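You operate a simulated robot arm through the tools that you are given. There is no shell and no other tool.

You are at the controls of a simulated robot arm. One attempt, no reset.

## Task
Slide both brown vanes into the rotor slots and turn it half round.
Fine: the turn is made with both vanes home.
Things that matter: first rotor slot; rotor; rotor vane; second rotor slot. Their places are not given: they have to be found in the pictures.

It is judged by the outcome, as a careful person would: the job done as asked, and still so three seconds after it is handed in. It fails if anything else is knocked over, pushed out of place, dropped, spilled or broken.

## Robot
A 7-joint arm with a two-finger parallel gripper, fixed in place. Base frame: the origin is at the foot of the arm, x ahead of it, y to its left, z up. Readings come in mm, rad, newtons and seconds.
Its first joint turns from -2.897 to 2.897 rad. Payload 3.43 kg.
Tool frame: the origin (TCP) lies between the finger pads and is the grasp point; the fingertips stand 34 mm ahead of it; z points along the fingers, y is the line along which they close. The gripper opens to 128 mm. The fingers are 24 mm wide and 12 mm thick; the gripper's body (48 by 130 mm) begins 96 mm behind the TCP.
Orientation is that of the tool frame in the base frame, as [roll, pitch, yaw] about the fixed x, y, z axes, in that order (R = Rz(yaw) Ry(pitch) Rx(roll)). With the fingers straight down and closing along the base's y, the tool's x points along the base's -x, its y along +y and its z along -z.

## Interface
- The arm moves only by the tool send_rows. Its argument "increments" is a list of rows, each a list of 7 numbers: the shift along the tool's x, y, z in mm, then the turn, a rotation vector about the tool's x, y, z in rad, then the opening, from 0 (shut) to 1 (fully open). In form: [[tx, ty, tz, rx, ry, rz, grip], ...]. A call has 1 to 20 rows; each row shifts and turns the commanded pose from where the row before left it, along the tool's axes as they then stand. A row lasts 0.2 s, in which the tool goes at most 50 mm and 0.15 rad; a call with a longer step from one row to the next is refused whole, and so is a gripper value outside its range. A pose out of reach is approached as far as the arm can. The call stops where the force on the tool passes 40 N (or 10 N more than at its start, if that is more) or the arm is blocked; 0.2 s more then pass. The fingers move at their own pace (about 153 mm/s each) and stop on an object; they squeeze with about 28 N. The grip force told is the motor's: it shows also when the fingers shut on nothing. Time passes only in rows, and 0.2 s behind the last, so rows that do not move let the fingers close. It gives the time, the measured TCP pose, the force on the tool (base axes), the opening and the grip force at its end, in the units of the frame above (readings bear some noise), with the torque about the TCP (base axes, N m) and any sound that the robot's microphone picked up, and new pictures: "pictures" is both (left out), scene, wrist or none.
- Cameras (640 x 400 px; columns grow to the right, rows downward): "scene" is fixed at [400.1, 501.7, 1715.9]; the picture's right is [-0.76, -0.65, 0.00], its down [-0.45, 0.52, -0.72] and it looks along [0.47, -0.55, -0.69] (base axes); focal length 308 px, centre (320, 200). "wrist" rides on the gripper at [76, -11, -160] in the tool frame; the picture's right is [0.15, 0.99, 0.00], its down [-0.88, 0.13, -0.46] and it looks along [-0.45, 0.07, 0.89] (tool axes); focal length 234 px, centre (320, 200).
- probe_pixels(camera, pixels): for up to 12 pixels [column, row] of the newest picture of that camera ("zoom" is the newest enlarged one), the place [x, y, z] in the base frame of the surface seen there, good to about 2 mm. It takes no simulated time.
- inspect(camera, box): a new picture of the part [left, top, right, bottom] of that camera's present view, enlarged. It takes no simulated time.
- sign_off(): hands the job in; it is judged then, once.

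Unless the task says otherwise, let go and move clear before handing in.

The tools are called after "Call:" as a command line: name --pt "numbers of a row" for each row, then --argument value for the rest, lists and objects as JSON in quotes. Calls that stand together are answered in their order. send_rows: Moves the arm, as the interface text tells. Its arguments: {"type":"object","properties":{"increments":{"type":"array","items":{"type":"array","items":{"type":"number"}}},"pictures":{"type":"string","enum":["both","scene","wrist","none"]}},"required":["increments"]} The other tools are called the same way: probe_pixels (camera, pixels) gives the place of the surface under pixels of a picture; inspect (camera, box) takes an enlarged picture of a part of a camera's view; sign_off () hands the job in.

At the start:

```text
time_s: 0.0
tool_pos: [596.1, -60.2, 1243.0]
tool_rot: [3.141, -0.001, 3.141]
force: [0.2, 0.0, 0.3]
torque: [-0.01, -0.01, -0.02]
opening: 128.2
grasp_force: 0.1
```

scene: 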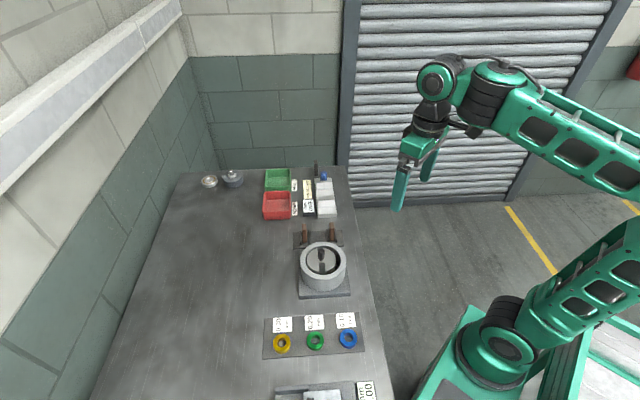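
wrist: 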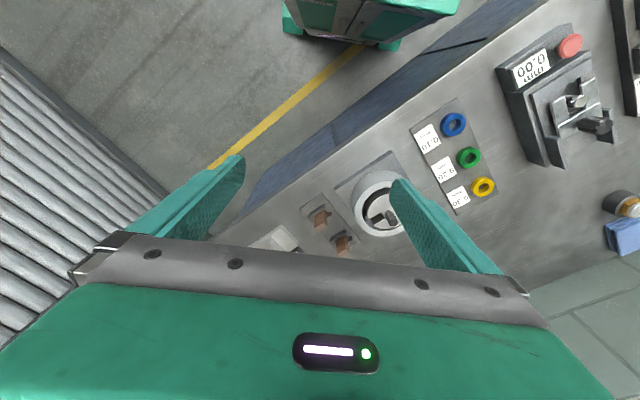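

The scene shows a cup-shaped rotor housing near (323,262) and two brown vanes near (305,233) and (332,232). I'll take a closer look at both views.

Call:
inspect --camera "scene" --box '[280, 210, 370, 300]'

Call:
inspect --camera "wrist" --box '[290, 140, 410, 260]'

Call:
probe_pixels --camera "scene" --pixels '[[305, 226], [331, 225], [306, 240], [332, 240], [322, 255], [325, 268], [310, 262], [335, 258], [322, 295], [297, 240]]'

```text
4.44 times, centred on (325, 255) of scene
```

zoom: 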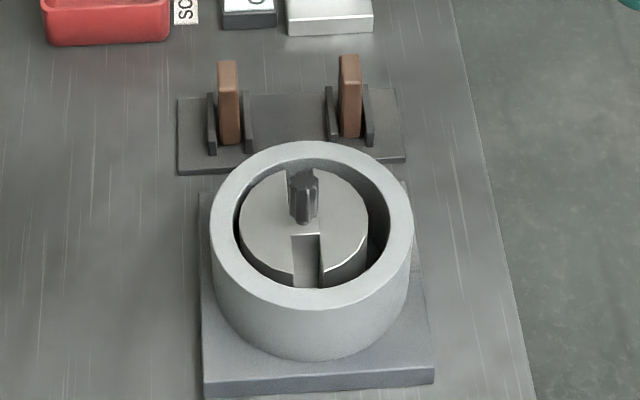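

```text
3.33 times, centred on (350, 200) of wrist
```

zoom: 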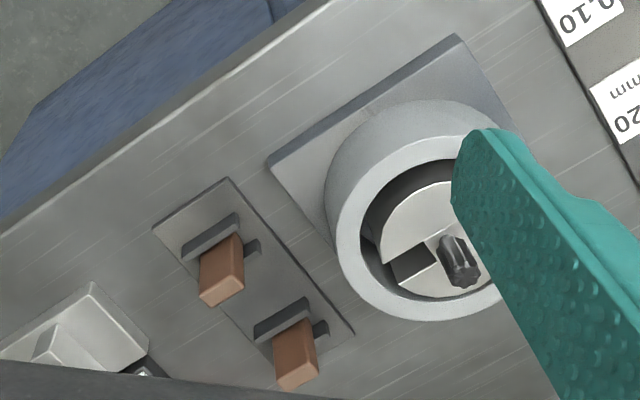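

```text
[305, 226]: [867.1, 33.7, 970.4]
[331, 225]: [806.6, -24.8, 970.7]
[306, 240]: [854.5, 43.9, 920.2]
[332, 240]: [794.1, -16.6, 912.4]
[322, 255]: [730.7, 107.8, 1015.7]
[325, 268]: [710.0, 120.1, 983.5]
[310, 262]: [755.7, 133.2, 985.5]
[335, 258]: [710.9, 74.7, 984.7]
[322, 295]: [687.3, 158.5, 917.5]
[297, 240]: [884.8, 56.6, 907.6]
```

The vanes stand upright in holders near (867,34) and (807,-25). The rotor sits near (730,108), with its top at z≈984. I'll zoom in further to get the geometry.

Call:
inspect --camera "scene" --box '[305, 238, 345, 278]'

Call:
probe_pixels --camera "zoom" --pixels '[[300, 120], [320, 200], [340, 100], [200, 300]]'

```text
10.00 times, centred on (325, 258) of scene
```

zoom: 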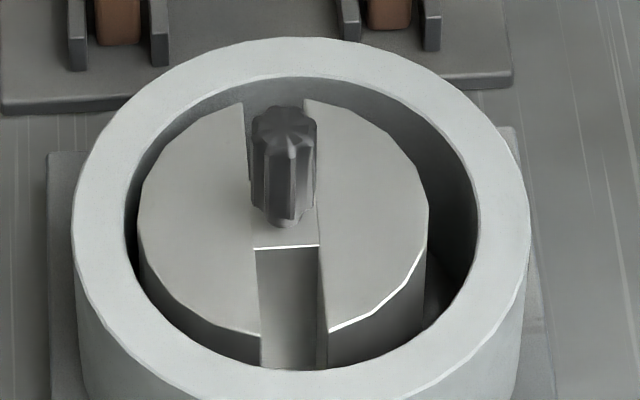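

```text
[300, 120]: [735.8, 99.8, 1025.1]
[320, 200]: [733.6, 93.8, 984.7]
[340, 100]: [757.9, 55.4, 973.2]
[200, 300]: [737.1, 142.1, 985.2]
```

The slots run front and back of the knob, along one diameter. I'll probe the edges of the slots, the rim and the knob.

Call:
probe_pixels --camera "zoom" --pixels '[[248, 250], [252, 325], [327, 250], [332, 325], [252, 240], [316, 240], [238, 110], [310, 105], [145, 230], [425, 240], [285, 300], [285, 360]]'

Call:
probe_pixels --camera "zoom" --pixels '[[287, 140], [262, 130], [308, 130], [290, 110], [280, 45], [285, 68], [80, 215], [118, 215], [482, 215], [525, 215], [300, 375], [300, 395]]'

Call:
inspect --camera "scene" --box '[295, 213, 345, 253]'

```text
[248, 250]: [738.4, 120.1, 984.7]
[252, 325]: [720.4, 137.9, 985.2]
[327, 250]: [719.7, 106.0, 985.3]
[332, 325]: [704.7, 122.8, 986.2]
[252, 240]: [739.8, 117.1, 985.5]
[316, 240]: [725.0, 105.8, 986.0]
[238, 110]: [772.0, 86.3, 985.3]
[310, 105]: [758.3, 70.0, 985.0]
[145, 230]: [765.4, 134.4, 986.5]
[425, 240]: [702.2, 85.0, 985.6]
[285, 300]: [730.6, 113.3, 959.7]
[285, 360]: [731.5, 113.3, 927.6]
```

```text
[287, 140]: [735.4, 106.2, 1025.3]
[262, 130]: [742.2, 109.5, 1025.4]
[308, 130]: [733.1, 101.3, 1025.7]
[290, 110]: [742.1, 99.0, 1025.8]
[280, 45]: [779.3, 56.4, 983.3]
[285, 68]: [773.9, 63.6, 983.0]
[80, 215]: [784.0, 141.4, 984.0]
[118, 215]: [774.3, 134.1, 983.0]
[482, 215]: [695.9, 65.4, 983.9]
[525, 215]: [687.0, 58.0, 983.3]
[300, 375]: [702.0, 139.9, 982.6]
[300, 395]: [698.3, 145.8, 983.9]
```

```text
10.00 times, centred on (320, 233) of scene
```

zoom: 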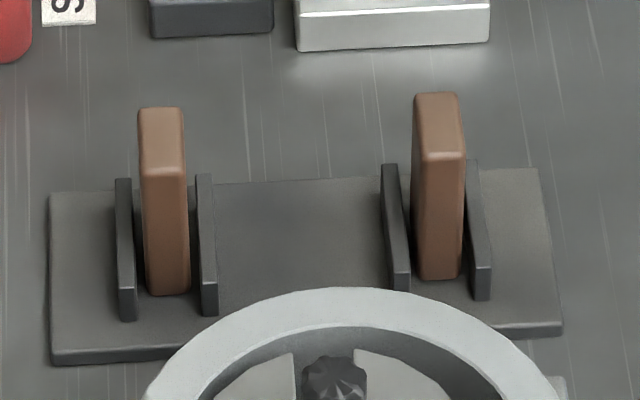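

Slot axis is about (-0.707, 0.707), and the rotor centre is about (738,104). Next I'll measure the vanes and their holders.

Call:
probe_pixels --camera "zoom" --pixels '[[144, 114], [178, 114], [144, 162], [182, 162], [165, 140], [165, 230], [165, 285], [124, 190], [124, 290], [205, 185], [208, 290], [100, 250]]'

Call:
probe_pixels --camera "zoom" --pixels '[[418, 98], [453, 98], [426, 148], [460, 148], [440, 125], [440, 200], [438, 270], [390, 170], [400, 280], [473, 170], [482, 285], [463, 200]]'

```text
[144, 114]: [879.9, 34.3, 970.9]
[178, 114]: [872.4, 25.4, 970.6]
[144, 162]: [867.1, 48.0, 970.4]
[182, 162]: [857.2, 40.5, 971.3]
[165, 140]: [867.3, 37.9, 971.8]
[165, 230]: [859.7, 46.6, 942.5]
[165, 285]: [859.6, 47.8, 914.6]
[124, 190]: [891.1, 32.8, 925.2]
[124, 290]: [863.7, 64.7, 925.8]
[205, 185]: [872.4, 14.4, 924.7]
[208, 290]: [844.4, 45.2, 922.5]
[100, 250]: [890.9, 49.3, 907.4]
```

```text
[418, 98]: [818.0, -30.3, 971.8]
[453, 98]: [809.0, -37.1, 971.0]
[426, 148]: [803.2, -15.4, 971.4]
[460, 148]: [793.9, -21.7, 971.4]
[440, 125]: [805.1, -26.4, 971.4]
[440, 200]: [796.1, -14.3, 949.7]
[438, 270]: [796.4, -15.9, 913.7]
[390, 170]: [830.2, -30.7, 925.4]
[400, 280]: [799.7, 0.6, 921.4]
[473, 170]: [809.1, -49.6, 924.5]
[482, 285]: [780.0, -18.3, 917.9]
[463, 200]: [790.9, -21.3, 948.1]
```

The vanes measure about 14 × 26.5 × 64 mm and have the same 45° orientation as the slots. I'll turn the tool so it closes along (0.707,0.707) and hover above the nearer vane.

Call:
send_rows --pt "0 0 0 0 0 0.1309 0.4" --pt "0 0 0 0 0 0.1309 0.4" --pt "0 0 0 0 0 0.1309 0.4" --pt "0 0 0 0 0 0.1309 0.4" --pt "0 0 0 0 0 0.1309 0.4" --pt "0 0 0 0 0 0.1309 0.4" --pt "-20.5 28.8 27.2 0 0 0 0.4" --pt "-20.5 28.8 27.2 0 0 0 0.4" --pt "-20.5 28.8 27.2 0 0 0 0.4" --pt "-20.5 28.8 27.2 0 0 0 0.4" --pt "-20.5 28.8 27.2 0 0 0 0.4" --pt "-20.5 28.8 27.2 0 0 0 0.4" --pt "0 0 0 0 0 0 0.4"

```text
time_s: 2.8
tool_pos: [792.3, -25.1, 1090.3]
tool_rot: [3.133, 0.006, 2.356]
force: [-0.2, -0.2, 0.4]
torque: [-0.04, 0.01, 0.0]
opening: 51.2
grasp_force: 0.0
```

scene: 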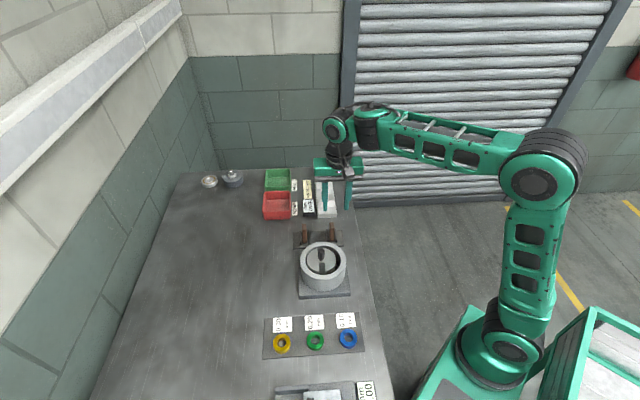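
wrist: 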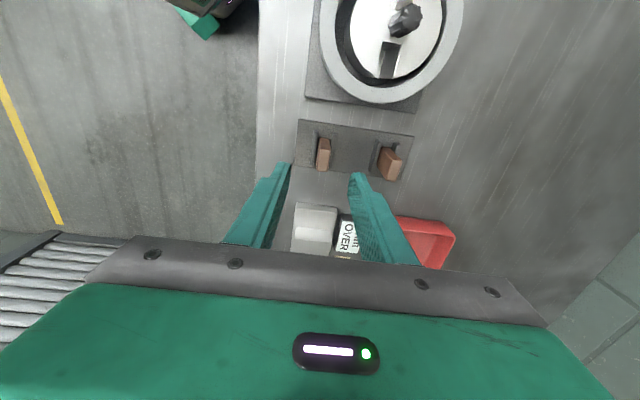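

The pose still lags the command by about 13 mm, so I'll let it settle and re-read it. Then I'll inspect the vanes at wrist (323,153) and (390,163).

Call:
send_rows --pt "0 0 0 0 0 0 0.4" --pt "0 0 0 0 0 0 0.4" --pt "0 0 0 0 0 0 0.4" --pictures "wrist"

Call:
inspect --camera "wrist" --box '[280, 100, 440, 200]'

```text
time_s: 3.6
tool_pos: [793.1, -25.3, 1089.9]
tool_rot: [3.133, 0.006, 2.357]
force: [0.2, -0.3, 1.0]
torque: [0.0, 0.0, -0.03]
opening: 51.3
grasp_force: 0.2
```

wrist: 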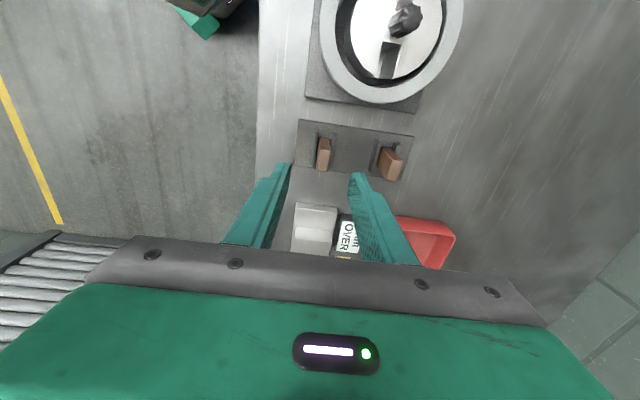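

```text
4.00 times, centred on (360, 150) of wrist
```

zoom: 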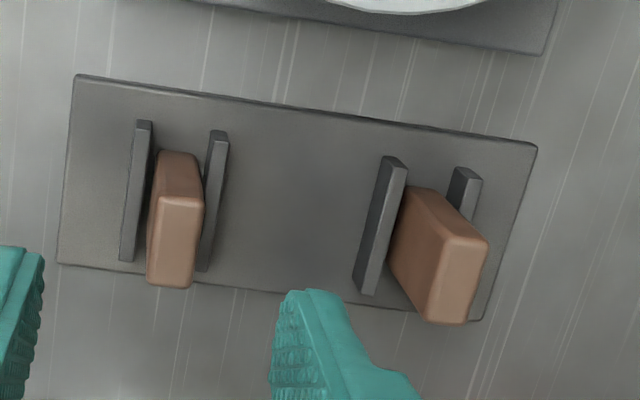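

The arm settled about 6% short, so I'll work from the readings. Now I'll probe the top faces of the vanes in this zoom for precise centres.

Call:
probe_pixels --camera "zoom" --pixels '[[163, 203], [198, 203], [153, 278], [188, 280], [175, 240], [178, 175], [443, 242], [480, 246], [432, 316], [462, 316], [455, 280], [415, 245]]'

Call:
probe_pixels --camera "zoom" --pixels '[[143, 130], [126, 250], [218, 140], [205, 260], [395, 170], [370, 280], [468, 178], [200, 300], [80, 100], [530, 150], [300, 200], [148, 150]]'

```text
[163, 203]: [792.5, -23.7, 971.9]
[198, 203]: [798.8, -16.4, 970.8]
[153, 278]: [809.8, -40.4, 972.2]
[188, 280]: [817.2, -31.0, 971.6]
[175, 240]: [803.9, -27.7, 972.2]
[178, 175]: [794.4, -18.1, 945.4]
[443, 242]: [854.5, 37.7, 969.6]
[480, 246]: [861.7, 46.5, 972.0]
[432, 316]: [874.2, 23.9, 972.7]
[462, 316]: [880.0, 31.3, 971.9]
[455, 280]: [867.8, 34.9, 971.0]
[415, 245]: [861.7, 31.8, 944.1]
```

```text
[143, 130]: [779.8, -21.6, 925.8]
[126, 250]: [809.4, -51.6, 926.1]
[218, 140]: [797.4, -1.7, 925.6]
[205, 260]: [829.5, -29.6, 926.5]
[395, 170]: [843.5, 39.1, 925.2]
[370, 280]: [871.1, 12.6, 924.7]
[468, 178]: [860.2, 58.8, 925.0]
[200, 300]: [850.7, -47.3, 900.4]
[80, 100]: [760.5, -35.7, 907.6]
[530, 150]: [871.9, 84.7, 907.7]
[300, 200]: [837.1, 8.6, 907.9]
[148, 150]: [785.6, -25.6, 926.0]
```

Vane 2 is centred at about n=550.5, s=-588 (rotated axes), with its top at 971.5 and holder posts up to 926. I'll move above it and check how the arm tracks.

Call:
send_rows --pt "-2 2.5 26 0 0 0 0.4" --pt "-2 2.5 26 0 0 0 0.4" --pt "-2.3 2.6 26 0 0 0 0.4" --pt "0 0 0 0 0 0 0.4" --pt "0 0 0 0 0 0 0.4" --pictures "both"

```text
time_s: 4.8
tool_pos: [804.5, -24.1, 1011.3]
tool_rot: [3.134, 0.009, 2.357]
force: [0.2, -0.3, 0.4]
torque: [0.03, 0.0, 0.02]
opening: 50.8
grasp_force: 0.1
```

scene: 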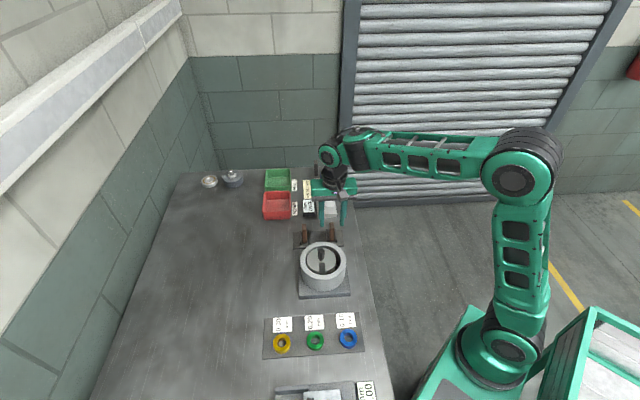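
wrist: 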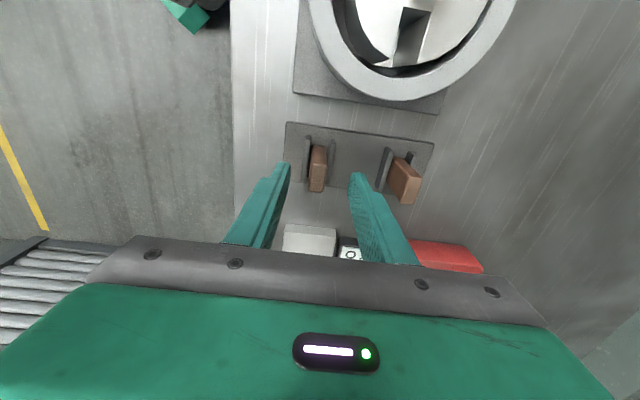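

Tracking is good now (n=551.8, s=-585.9). I'll descend to TCP z≈993 with a tiny tilt correction, then close on the vane.

Call:
send_rows --pt "0.5 -1 9 0.0076 0.009 0 0.4" --pt "0 0 9 0 0 0 0.4" --pt "0 0 0 0 0 0 0.4" --pt "0 0 0 0 0 0 0.4" --pictures "both"

Call:
inspect --camera "wrist" --box '[250, 120, 410, 220]'

Call:
inspect --camera "scene" --box '[290, 190, 370, 270]'

```text
time_s: 5.8
tool_pos: [800.7, -24.9, 993.5]
tool_rot: [-3.141, 0.001, 2.355]
force: [0.2, -0.8, -0.3]
torque: [0.02, -0.01, 0.01]
opening: 51.5
grasp_force: 0.1
```

scene: 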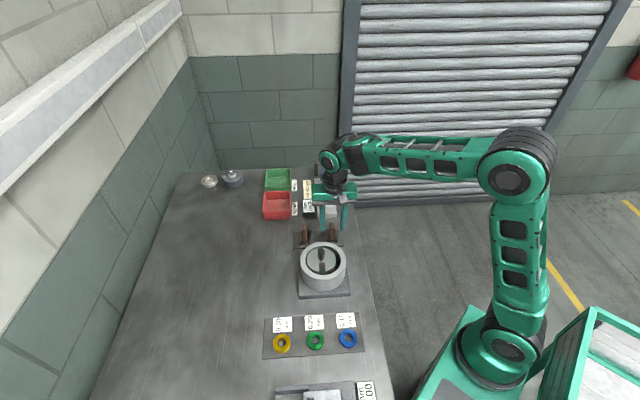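
wrist: 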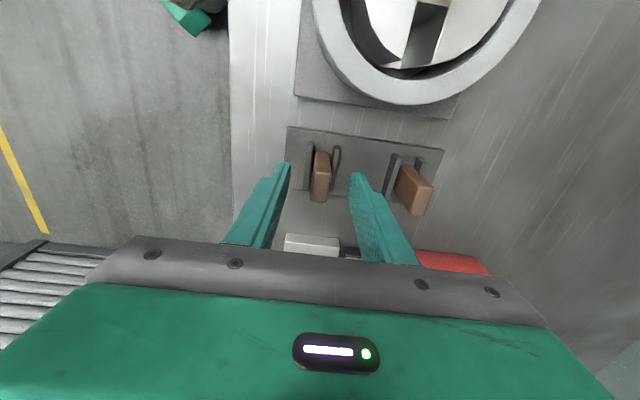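

```text
4.00 times, centred on (330, 170) of wrist
```

zoom: 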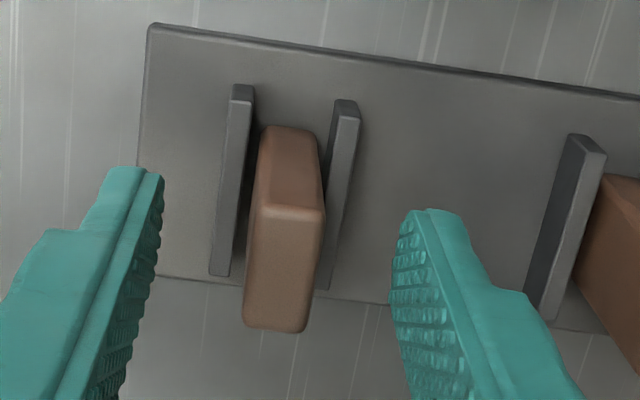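

```text
5.00 times, centred on (330, 230) of scene
```

zoom: 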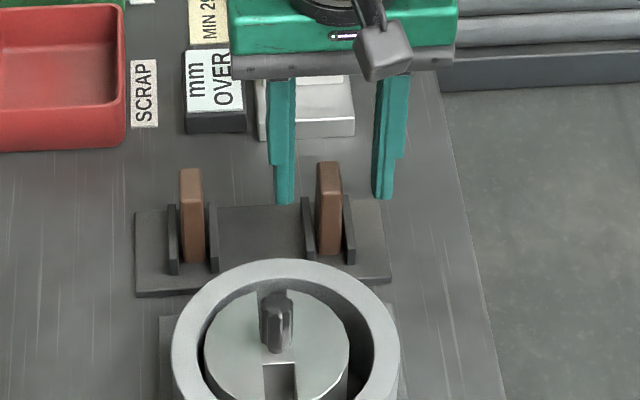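

The vane lies between the fingers and the tips are about 12 mm below its top. Closing now.

Call:
send_rows --pt "0 0 0 0 0 0 0.2" --pt "0 0 0 0 0 0 0" --pt "0 0 0 0 0 0 0" --pt "0 0 0 0 0 0 0" --pictures "wrist"

Call:
inspect --camera "wrist" --box '[250, 120, 410, 220]'

```text
time_s: 6.8
tool_pos: [802.1, -25.7, 993.6]
tool_rot: [3.141, -0.002, 2.357]
force: [0.6, 0.1, 0.4]
torque: [0.03, -0.03, -0.02]
opening: 14.1
grasp_force: 27.4
```

wrist: 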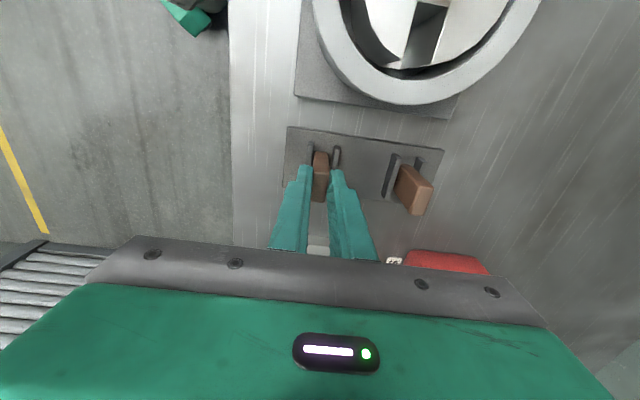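

```text
4.00 times, centred on (330, 170) of wrist
```

zoom: 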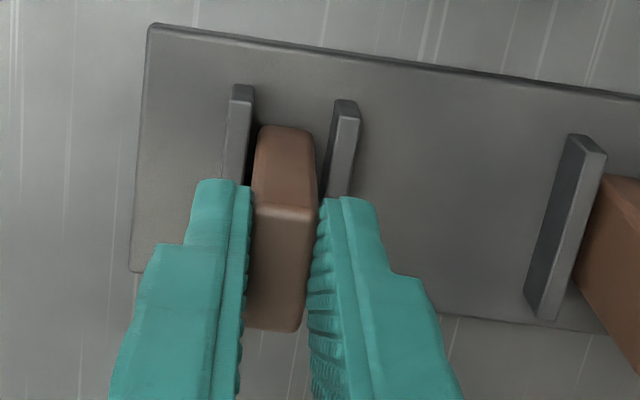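

The vane is gripped at 14.1 mm. I'll lift it clear of everything, including the knob, and carry it above the front slot.

Call:
send_rows --pt "0 0 -15 0 0 0 0" --pt "0 0 -30 0 0 0 0" --pt "0 0 -30 0 0 0 0" --pt "0 0 -30 0 0 0 0" --pt "0 0 -30 0 0 0 0" --pt "0 0 0 0 0 0 0" --pt "33 9.4 0 0 0 0 0" --pt "33 9.4 0 0 0 0 0" --pt "33 9.4 0 0 0 0 0" --pt "33 9.4 0 0 0 0 0" --pt "33 9.4 0 0 0 0 0" --pt "0 0 0 0 0 0 0" --pt "0 0 0 0 0 0 0" --pictures "both"

Call:
inspect --camera "wrist" --box '[240, 100, 400, 200]'

Call:
inspect --camera "scene" --box '[280, 200, 370, 290]'

```text
time_s: 9.6
tool_pos: [719.2, 126.6, 1126.6]
tool_rot: [-3.141, 0.0, 2.355]
force: [0.5, -0.3, 0.0]
torque: [0.01, 0.05, -0.02]
opening: 13.8
grasp_force: 28.0
```

scene: 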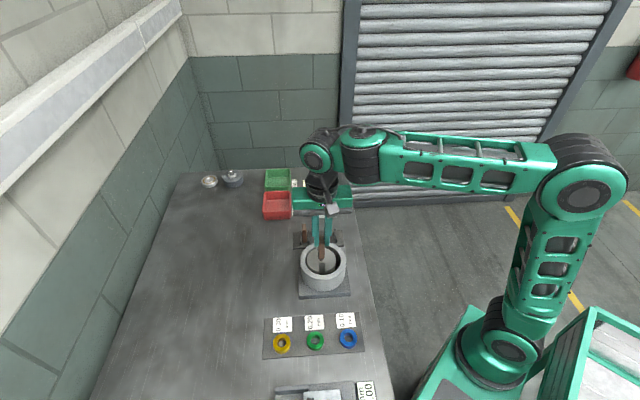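
wrist: 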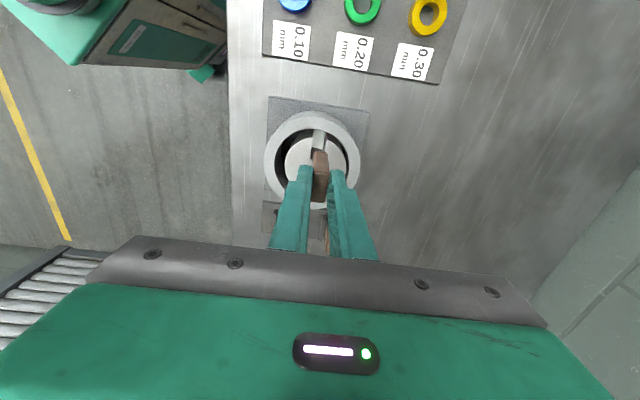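

```text
4.00 times, centred on (320, 150) of wrist
```

zoom: 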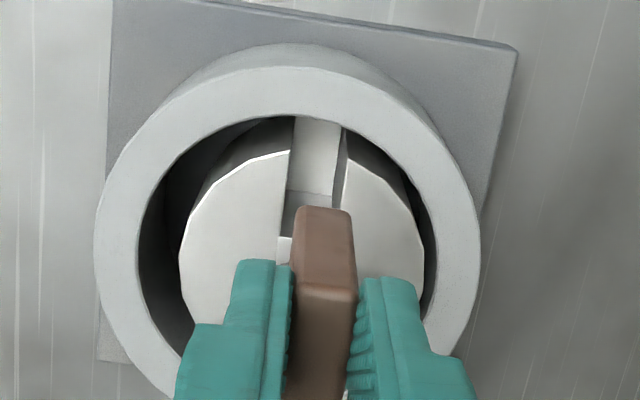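

```text
4.44 times, centred on (325, 245) of scene
```

zoom: 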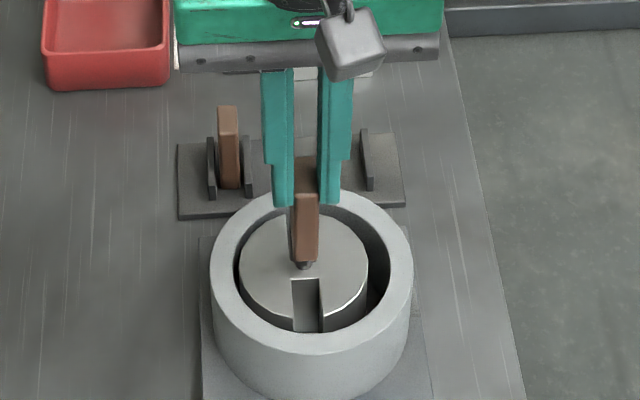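

TCP is at n=598.1, s=-419, so it needs about 2 mm less n. I'll probe the held vane's faces and the slot to confirm.

Call:
probe_pixels --camera "wrist" --pixels '[[321, 156], [321, 165], [322, 185], [321, 195], [316, 155], [326, 155]]'

Call:
probe_pixels --camera "zoom" --pixels '[[298, 205], [316, 205], [307, 230], [307, 255], [293, 240], [292, 285], [319, 285], [294, 325], [321, 325], [306, 300], [306, 320]]'

```text
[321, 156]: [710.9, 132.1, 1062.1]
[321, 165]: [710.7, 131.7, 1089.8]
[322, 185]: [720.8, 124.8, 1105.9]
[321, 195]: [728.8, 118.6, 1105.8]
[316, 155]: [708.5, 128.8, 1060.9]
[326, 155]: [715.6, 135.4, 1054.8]
```

```text
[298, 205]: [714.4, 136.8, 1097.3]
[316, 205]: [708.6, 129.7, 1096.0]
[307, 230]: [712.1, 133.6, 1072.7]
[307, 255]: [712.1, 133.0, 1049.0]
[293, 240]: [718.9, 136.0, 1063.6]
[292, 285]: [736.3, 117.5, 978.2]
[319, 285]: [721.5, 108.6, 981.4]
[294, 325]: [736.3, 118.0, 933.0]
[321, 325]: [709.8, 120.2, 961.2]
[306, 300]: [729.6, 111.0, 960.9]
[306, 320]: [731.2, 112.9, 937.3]
```

The vane's inner face is only about 0.7 mm from the slot's inner wall, and n is about 1.5 mm high. I'll shift +2 in s and -1.5 in n, then lower to just above the slot.

Call:
send_rows --pt "2 -1.5 0 0 0 0 0" --pt "0 0 24 0 0 0 0" --pt "0 0 24 0 0 0 0" --pt "0 0 0 0 0 0 0" --pt "0 0 0 0 0 0 0" --pictures "both"

Call:
inspect --camera "wrist" --box '[260, 100, 380, 200]'

Call:
inspect --camera "scene" --box '[300, 230, 350, 280]'

```text
time_s: 10.8
tool_pos: [716.7, 127.1, 1081.1]
tool_rot: [-3.141, 0.0, 2.358]
force: [0.7, 0.5, -0.9]
torque: [-0.02, 0.0, -0.02]
opening: 14.1
grasp_force: 27.8
```

scene: 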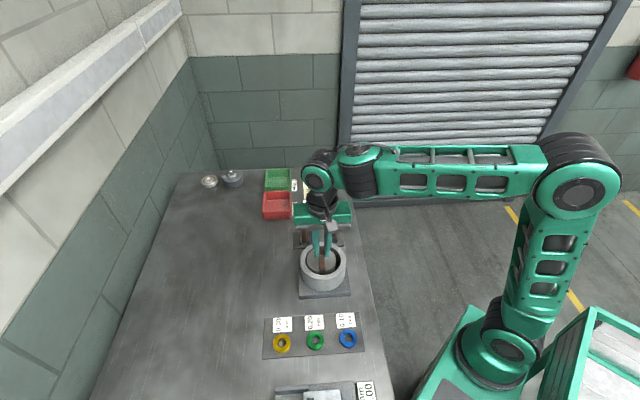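
wrist: 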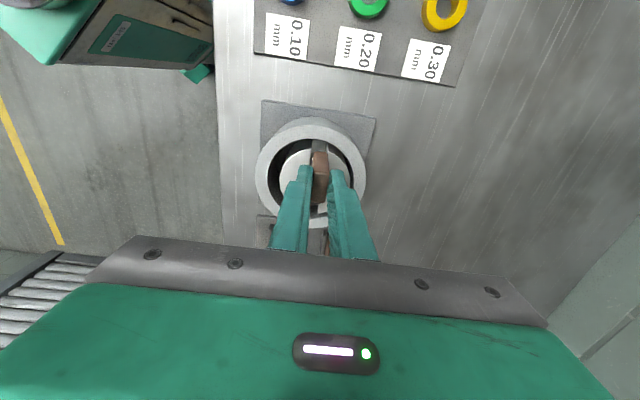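

```text
4.00 times, centred on (320, 150) of wrist
```

zoom: 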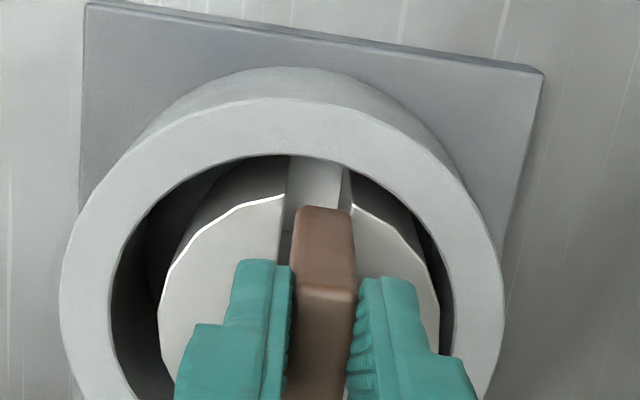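

```text
8.00 times, centred on (325, 255) of scene
```

zoom: 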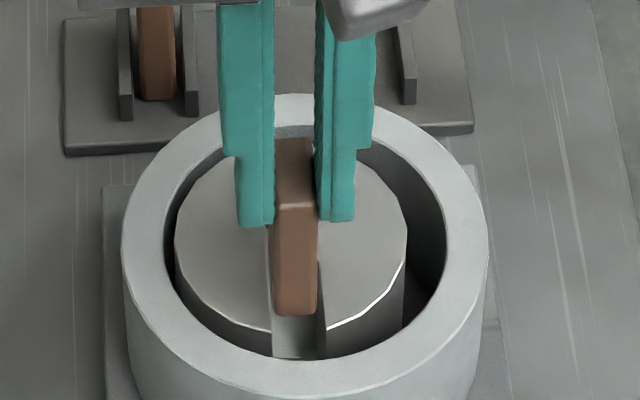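

Both views show the vane about 1–1.3 mm too far to +n relative to the slot. I'll correct by -1.3 and lower gently to enter the slot.

Call:
send_rows --pt "0 -1.3 0 0 0 0 0" --pt "0 0 0 0 0 0 0" --pt "0 0 6 0 0 0 0" --pt "0 0 6 0 0 0 0" --pt "0 0 6 0 0 0 0" --pt "0 0 0 0 0 0 0" --pictures "both"

Call:
inspect --camera "wrist" --box '[260, 100, 380, 200]'

Call:
inspect --camera "scene" --box '[300, 230, 350, 280]'

```text
time_s: 12.2
tool_pos: [714.3, 124.5, 1063.5]
tool_rot: [3.142, 0.001, 2.355]
force: [-0.1, -0.1, 0.1]
torque: [0.01, -0.02, -0.01]
opening: 13.9
grasp_force: 28.0
```

scene: 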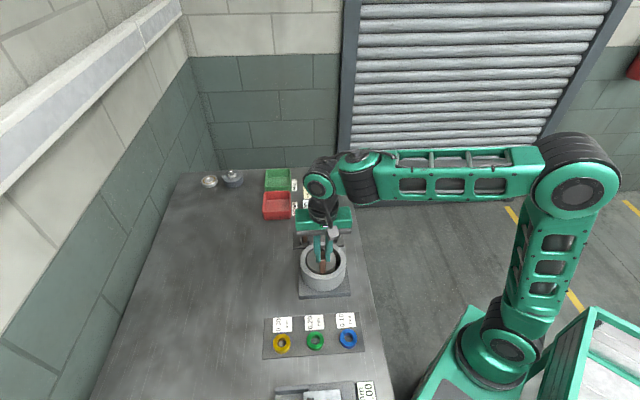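
wrist: 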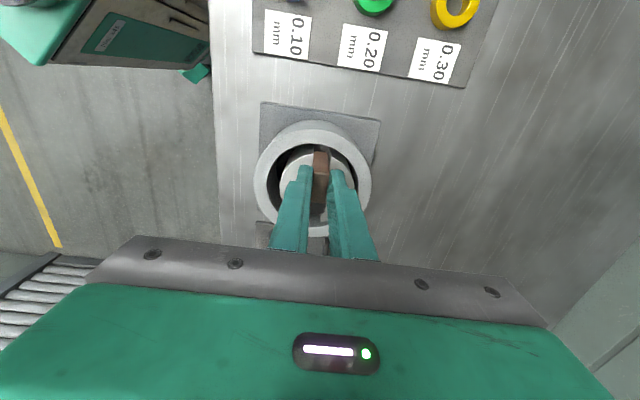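

```text
4.00 times, centred on (320, 150) of wrist
```

zoom: 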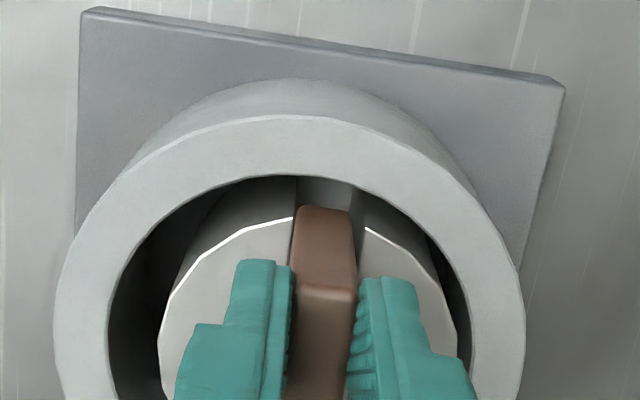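

```text
8.00 times, centred on (325, 255) of scene
```

zoom: 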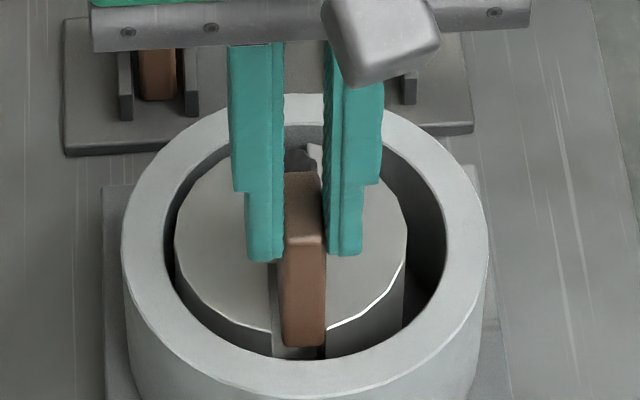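

The vane has entered the slot without force and now sits about 1.2 mm toward -n. I'll recentre and continue down.

Call:
send_rows --pt "0 1.2 0 0 0 0 0" --pt "0 0 0 0 0 0 0" --pt "0 0 8 0 0 0 0" --pt "0 0 8 0 0 0 0" --pt "0 0 0 0 0 0 0" --pictures "both"

Call:
inspect --camera "wrist" --box '[260, 100, 380, 200]'

Call:
inspect --camera "scene" --box '[300, 230, 350, 280]'

```text
time_s: 13.4
tool_pos: [714.8, 125.3, 1047.5]
tool_rot: [3.141, 0.0, 2.355]
force: [1.1, 0.7, -1.3]
torque: [0.03, -0.01, -0.01]
opening: 13.8
grasp_force: 27.8
```

scene: 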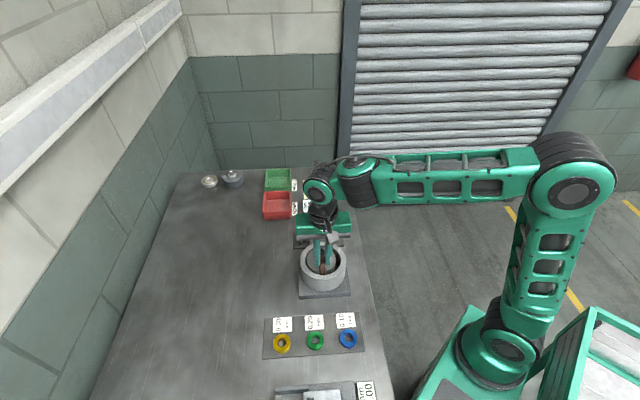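
wrist: 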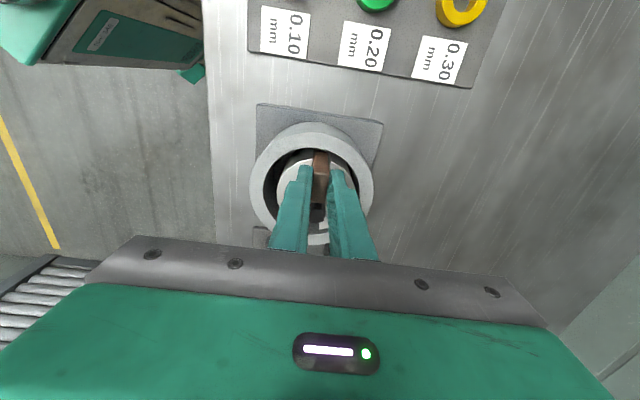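

```text
4.00 times, centred on (320, 150) of wrist
```

zoom: 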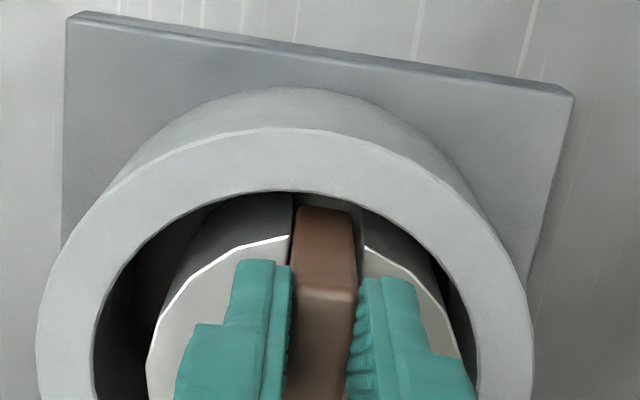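

```text
8.00 times, centred on (325, 255) of scene
```

zoom: 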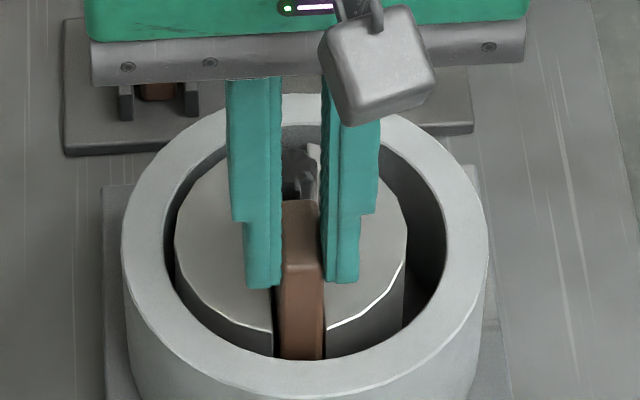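

It's sliding in freely. I'll lower another 24 mm so the tips end just above the rotor top.

Call:
send_rows --pt "0 0 8 0 0 0 0" --pt "0 0 8 0 0 0 0" --pt "0 0 7 0 0 0 0" --pt "0 0 0 0 0 0 0" --pictures "both"

Call:
inspect --camera "scene" --box '[300, 230, 350, 280]'

```text
time_s: 14.4
tool_pos: [716.7, 125.6, 1025.1]
tool_rot: [3.14, 0.0, 2.356]
force: [0.2, -0.6, 0.1]
torque: [-0.01, 0.03, -0.02]
opening: 13.9
grasp_force: 27.4
```

scene: 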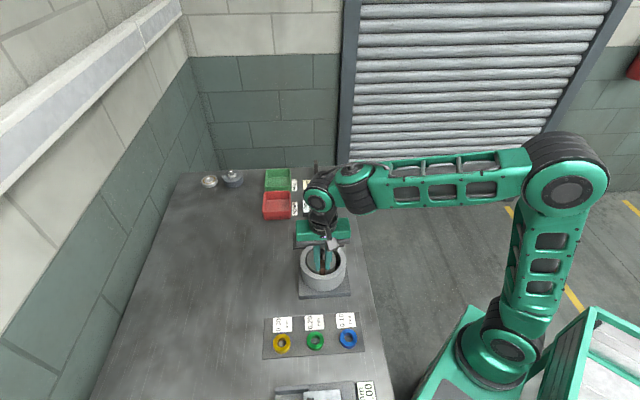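
wrist: 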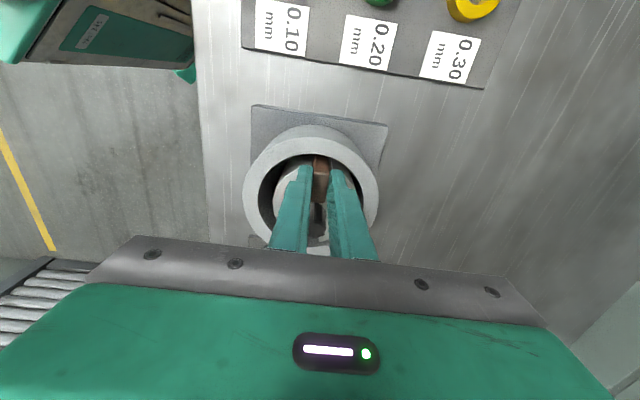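

```text
8.00 times, centred on (325, 255) of scene
```

zoom: 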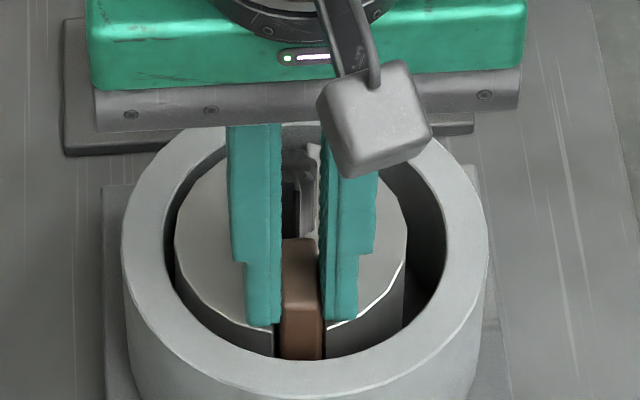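

Tips are at about 991. I'll lower 3 mm more, release slightly and look.

Call:
send_rows --pt "0 0 3 0 0 0 0" --pt "0 0 0 0 0 0 0" --pt "0 0 0 0 0 0 0.2" --pt "0 0 0 0 0 0 0.3" --pt "0 0 0 0 0 0 0.3" --pictures "both"

Call:
inspect --camera "scene" --box '[300, 230, 350, 280]'

Call:
inspect --camera "wrist" --box '[260, 120, 380, 220]'

```text
time_s: 15.6
tool_pos: [715.4, 125.4, 1020.3]
tool_rot: [3.141, -0.001, 2.357]
force: [0.4, -0.6, -0.1]
torque: [0.02, 0.01, 0.02]
opening: 38.4
grasp_force: 0.0
```

scene: 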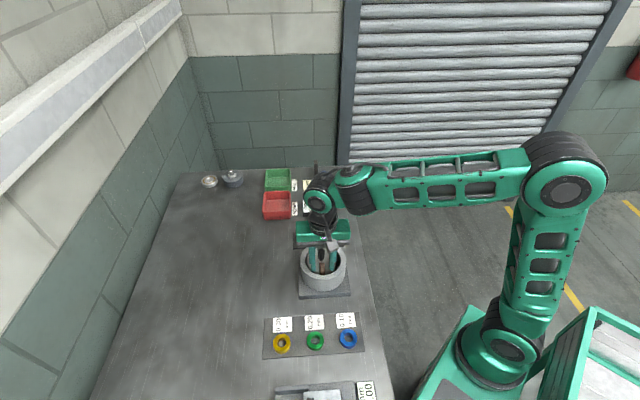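
wrist: 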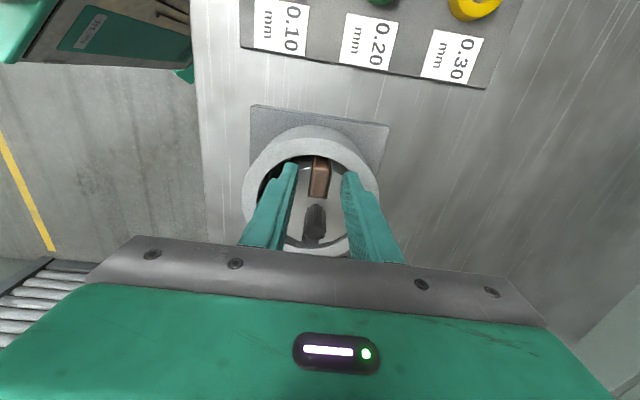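

```text
8.00 times, centred on (325, 255) of scene
```

zoom: 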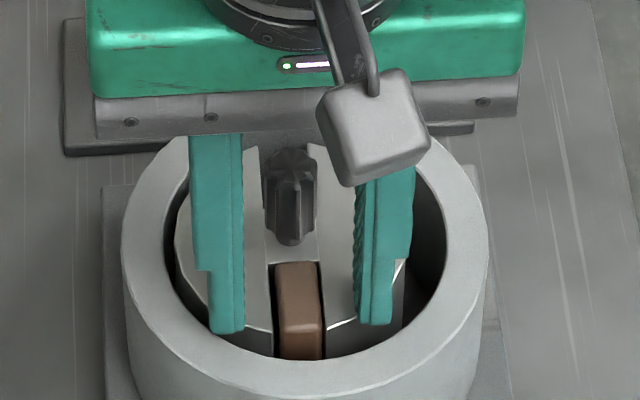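

```text
4.00 times, centred on (320, 170) of wrist
```

zoom: 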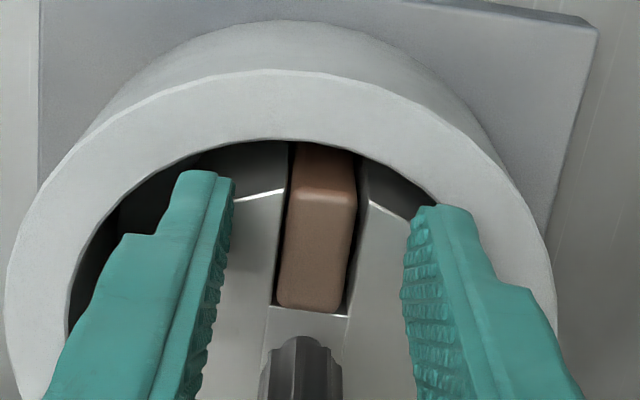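

The vane appears to have settled in the slot. I'll probe its top height.

Call:
probe_pixels --camera "scene" --pixels '[[337, 266], [337.3, 268], [337.6, 272], [333, 268], [343.5, 268]]'

Call:
probe_pixels --camera "zoom" --pixels '[[320, 205], [315, 250], [308, 300], [290, 250], [345, 250], [250, 280], [370, 250], [320, 180], [308, 325], [300, 340], [320, 350], [280, 390]]'

```text
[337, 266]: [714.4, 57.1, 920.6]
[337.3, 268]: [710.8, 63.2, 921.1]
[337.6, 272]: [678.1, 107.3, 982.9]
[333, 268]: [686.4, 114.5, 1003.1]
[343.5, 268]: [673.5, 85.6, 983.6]
```

```text
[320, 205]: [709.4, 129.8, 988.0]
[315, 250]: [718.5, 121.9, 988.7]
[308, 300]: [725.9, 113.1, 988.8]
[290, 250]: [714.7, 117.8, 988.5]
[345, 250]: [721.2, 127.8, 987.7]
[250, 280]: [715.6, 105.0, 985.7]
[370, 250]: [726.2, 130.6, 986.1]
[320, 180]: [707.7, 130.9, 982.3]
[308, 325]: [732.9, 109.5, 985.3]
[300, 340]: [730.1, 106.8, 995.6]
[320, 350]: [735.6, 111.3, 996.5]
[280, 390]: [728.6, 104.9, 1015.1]
```

The vane top is at 988.5 against the rotor's 985.5, so it's almost flush. I'll raise, close the fingers and press it down gently to be sure it's seated.

Call:
send_rows --pt "0 0 -12 0 0 0 0.3" --pt "-1 0 0 0 0 0 0" --pt "0 0 0 0 0 0 0" --pt "0 0 3 0 0 0 0" --pt "0 0 3 0 0 0 0" --pt "0 0 2 0 0 0 0" --pt "0 0 0 0 0 0 0" --pictures "none"

```text
time_s: 17.2
tool_pos: [715.7, 124.5, 1024.3]
tool_rot: [-3.141, -0.002, 2.357]
force: [0.2, 0.0, 0.1]
torque: [-0.01, 0.0, 0.0]
opening: 0.0
grasp_force: 28.0
```

Nothing is touching yet (tip ≈990). I'll press down in small steps and watch the force.

Call:
send_rows --pt "0 0 1 0 0 0 0" --pt "0 0 1 0 0 0 0" --pt "0 0 1 0 0 0 0" --pt "0 0 0 0 0 0 0" --pictures "none"

```text
time_s: 18.2
tool_pos: [716.1, 125.5, 1022.8]
tool_rot: [3.139, 0.003, 2.356]
force: [0.5, -3.5, 24.5]
torque: [-0.19, -0.1, -0.01]
opening: 0.1
grasp_force: 27.5
```

With 24.5 N at tip height 988.8 the vane doesn't move, so it's bottomed out. I'll retreat upward, look, and go for the second vane.

Call:
send_rows --pt "0 0 -10 0 0 0 0" --pt "0 0 -30 0 0 0 0" --pt "0 0 -30 0 0 0 0.4" --pt "-10 0 -20 0 0 0 0.4" --pt "-40 11 0 0 0 0 0.4" --pt "-40 11 0 0 0 0 0.4" --pt "-40 11 0 0 0 0 0.4" --pt "-40 11 0 0 0 0 0.4" --pt "0 0 0 0 0 0 0.4" --pt "0 0 0 0 0 0 0.4" --pictures "both"

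Call:
inspect --camera "scene" --box '[300, 230, 350, 280]'

Call:
inspect --camera "wrist" --box '[240, 0, 400, 100]'

```text
time_s: 20.4
tool_pos: [869.2, 35.8, 1112.8]
tool_rot: [3.141, 0.001, 2.358]
force: [0.3, 0.1, -0.6]
torque: [-0.01, 0.03, -0.02]
opening: 51.1
grasp_force: 0.1
```

scene: 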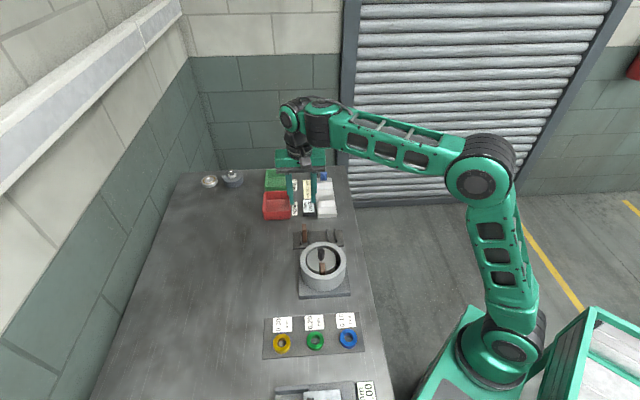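
wrist: 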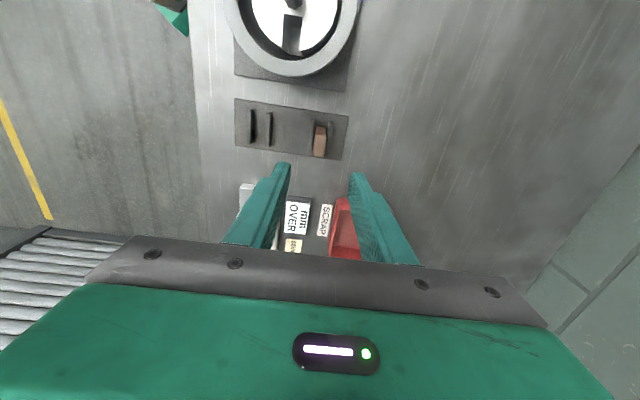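

```text
8.00 times, centred on (325, 255) of scene
```

zoom: 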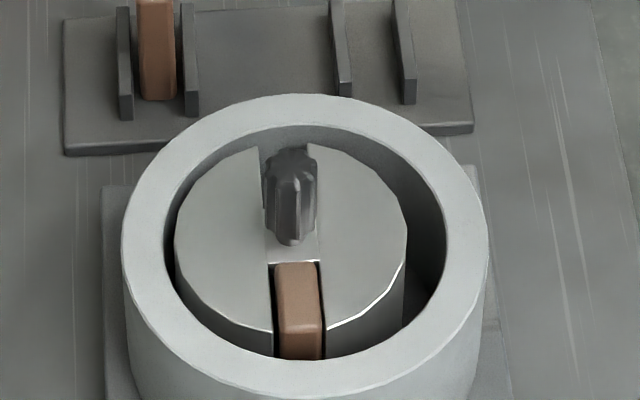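

```text
4.00 times, centred on (320, 50) of wrist
```

zoom: 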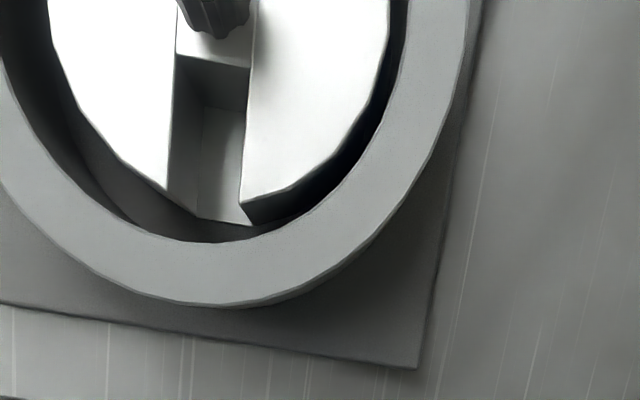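

The first vane is seated. The wrist zoom shows the back slot well, so I'll probe its walls.

Call:
probe_pixels --camera "zoom" --pixels '[[172, 70], [163, 180], [255, 80], [248, 190], [210, 45], [215, 90], [220, 130], [220, 190], [185, 150], [200, 210], [232, 215]]'

Call:
probe_pixels --camera "wrist" --pixels '[[319, 138], [319, 147], [320, 153], [316, 152], [324, 153], [313, 130]]'

```text
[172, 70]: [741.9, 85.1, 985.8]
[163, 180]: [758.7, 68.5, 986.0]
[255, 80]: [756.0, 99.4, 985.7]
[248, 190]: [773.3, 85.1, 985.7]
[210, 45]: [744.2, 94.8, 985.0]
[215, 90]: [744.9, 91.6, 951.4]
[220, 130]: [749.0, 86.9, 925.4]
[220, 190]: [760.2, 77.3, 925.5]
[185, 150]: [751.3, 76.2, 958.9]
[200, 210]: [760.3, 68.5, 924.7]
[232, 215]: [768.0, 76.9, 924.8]
```

```text
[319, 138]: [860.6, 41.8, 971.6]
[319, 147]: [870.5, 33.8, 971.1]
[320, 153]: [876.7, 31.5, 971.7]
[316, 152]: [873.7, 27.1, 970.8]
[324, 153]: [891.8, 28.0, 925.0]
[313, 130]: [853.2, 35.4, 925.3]
```

The slot floor is at 925, so a seated vane's top is at about 989; the first vane is home. I'll descend over the second vane (n≈640, s≈-588).

Call:
send_rows --pt "-1.5 0 26 0 0 0 0.4" --pt "0 0 26 0 0 0 0.4" --pt "0 0 26 0 0 0 0.4" --pt "0 0 26 0 0 0 0.4" --pt "0 0 0 0 0 0 0.4" --pt "0 0 0 0 0 0 0.4" --pictures "both"

Call:
inspect --camera "wrist" --box '[250, 120, 410, 220]'

Call:
inspect --camera "scene" --box '[280, 190, 340, 250]'

```text
time_s: 21.8
tool_pos: [871.2, 33.7, 1005.9]
tool_rot: [-3.141, 0.002, 2.356]
force: [-0.9, 0.4, 0.5]
torque: [0.02, -0.01, -0.02]
opening: 51.2
grasp_force: 0.1
```

scene: 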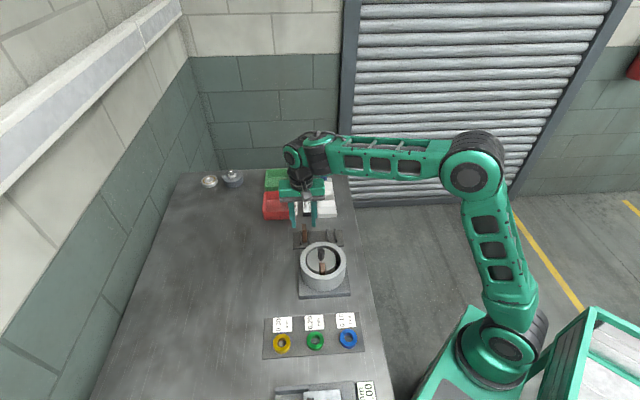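
wrist: 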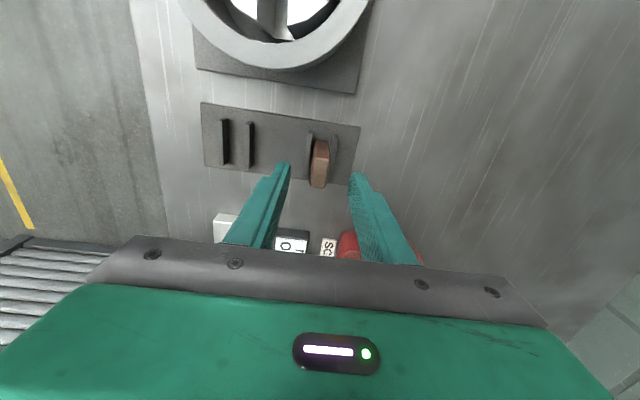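

```text
4.00 times, centred on (330, 170) of wrist
```

zoom: 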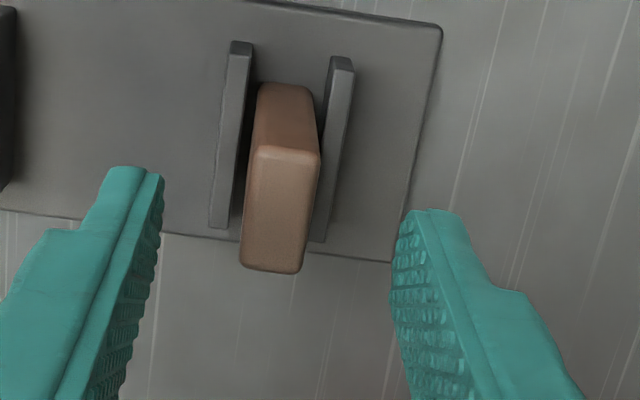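

```text
6.67 times, centred on (310, 220) of scene
```

zoom: 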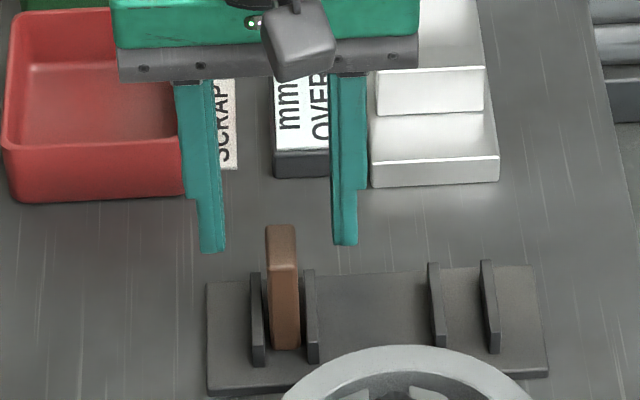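

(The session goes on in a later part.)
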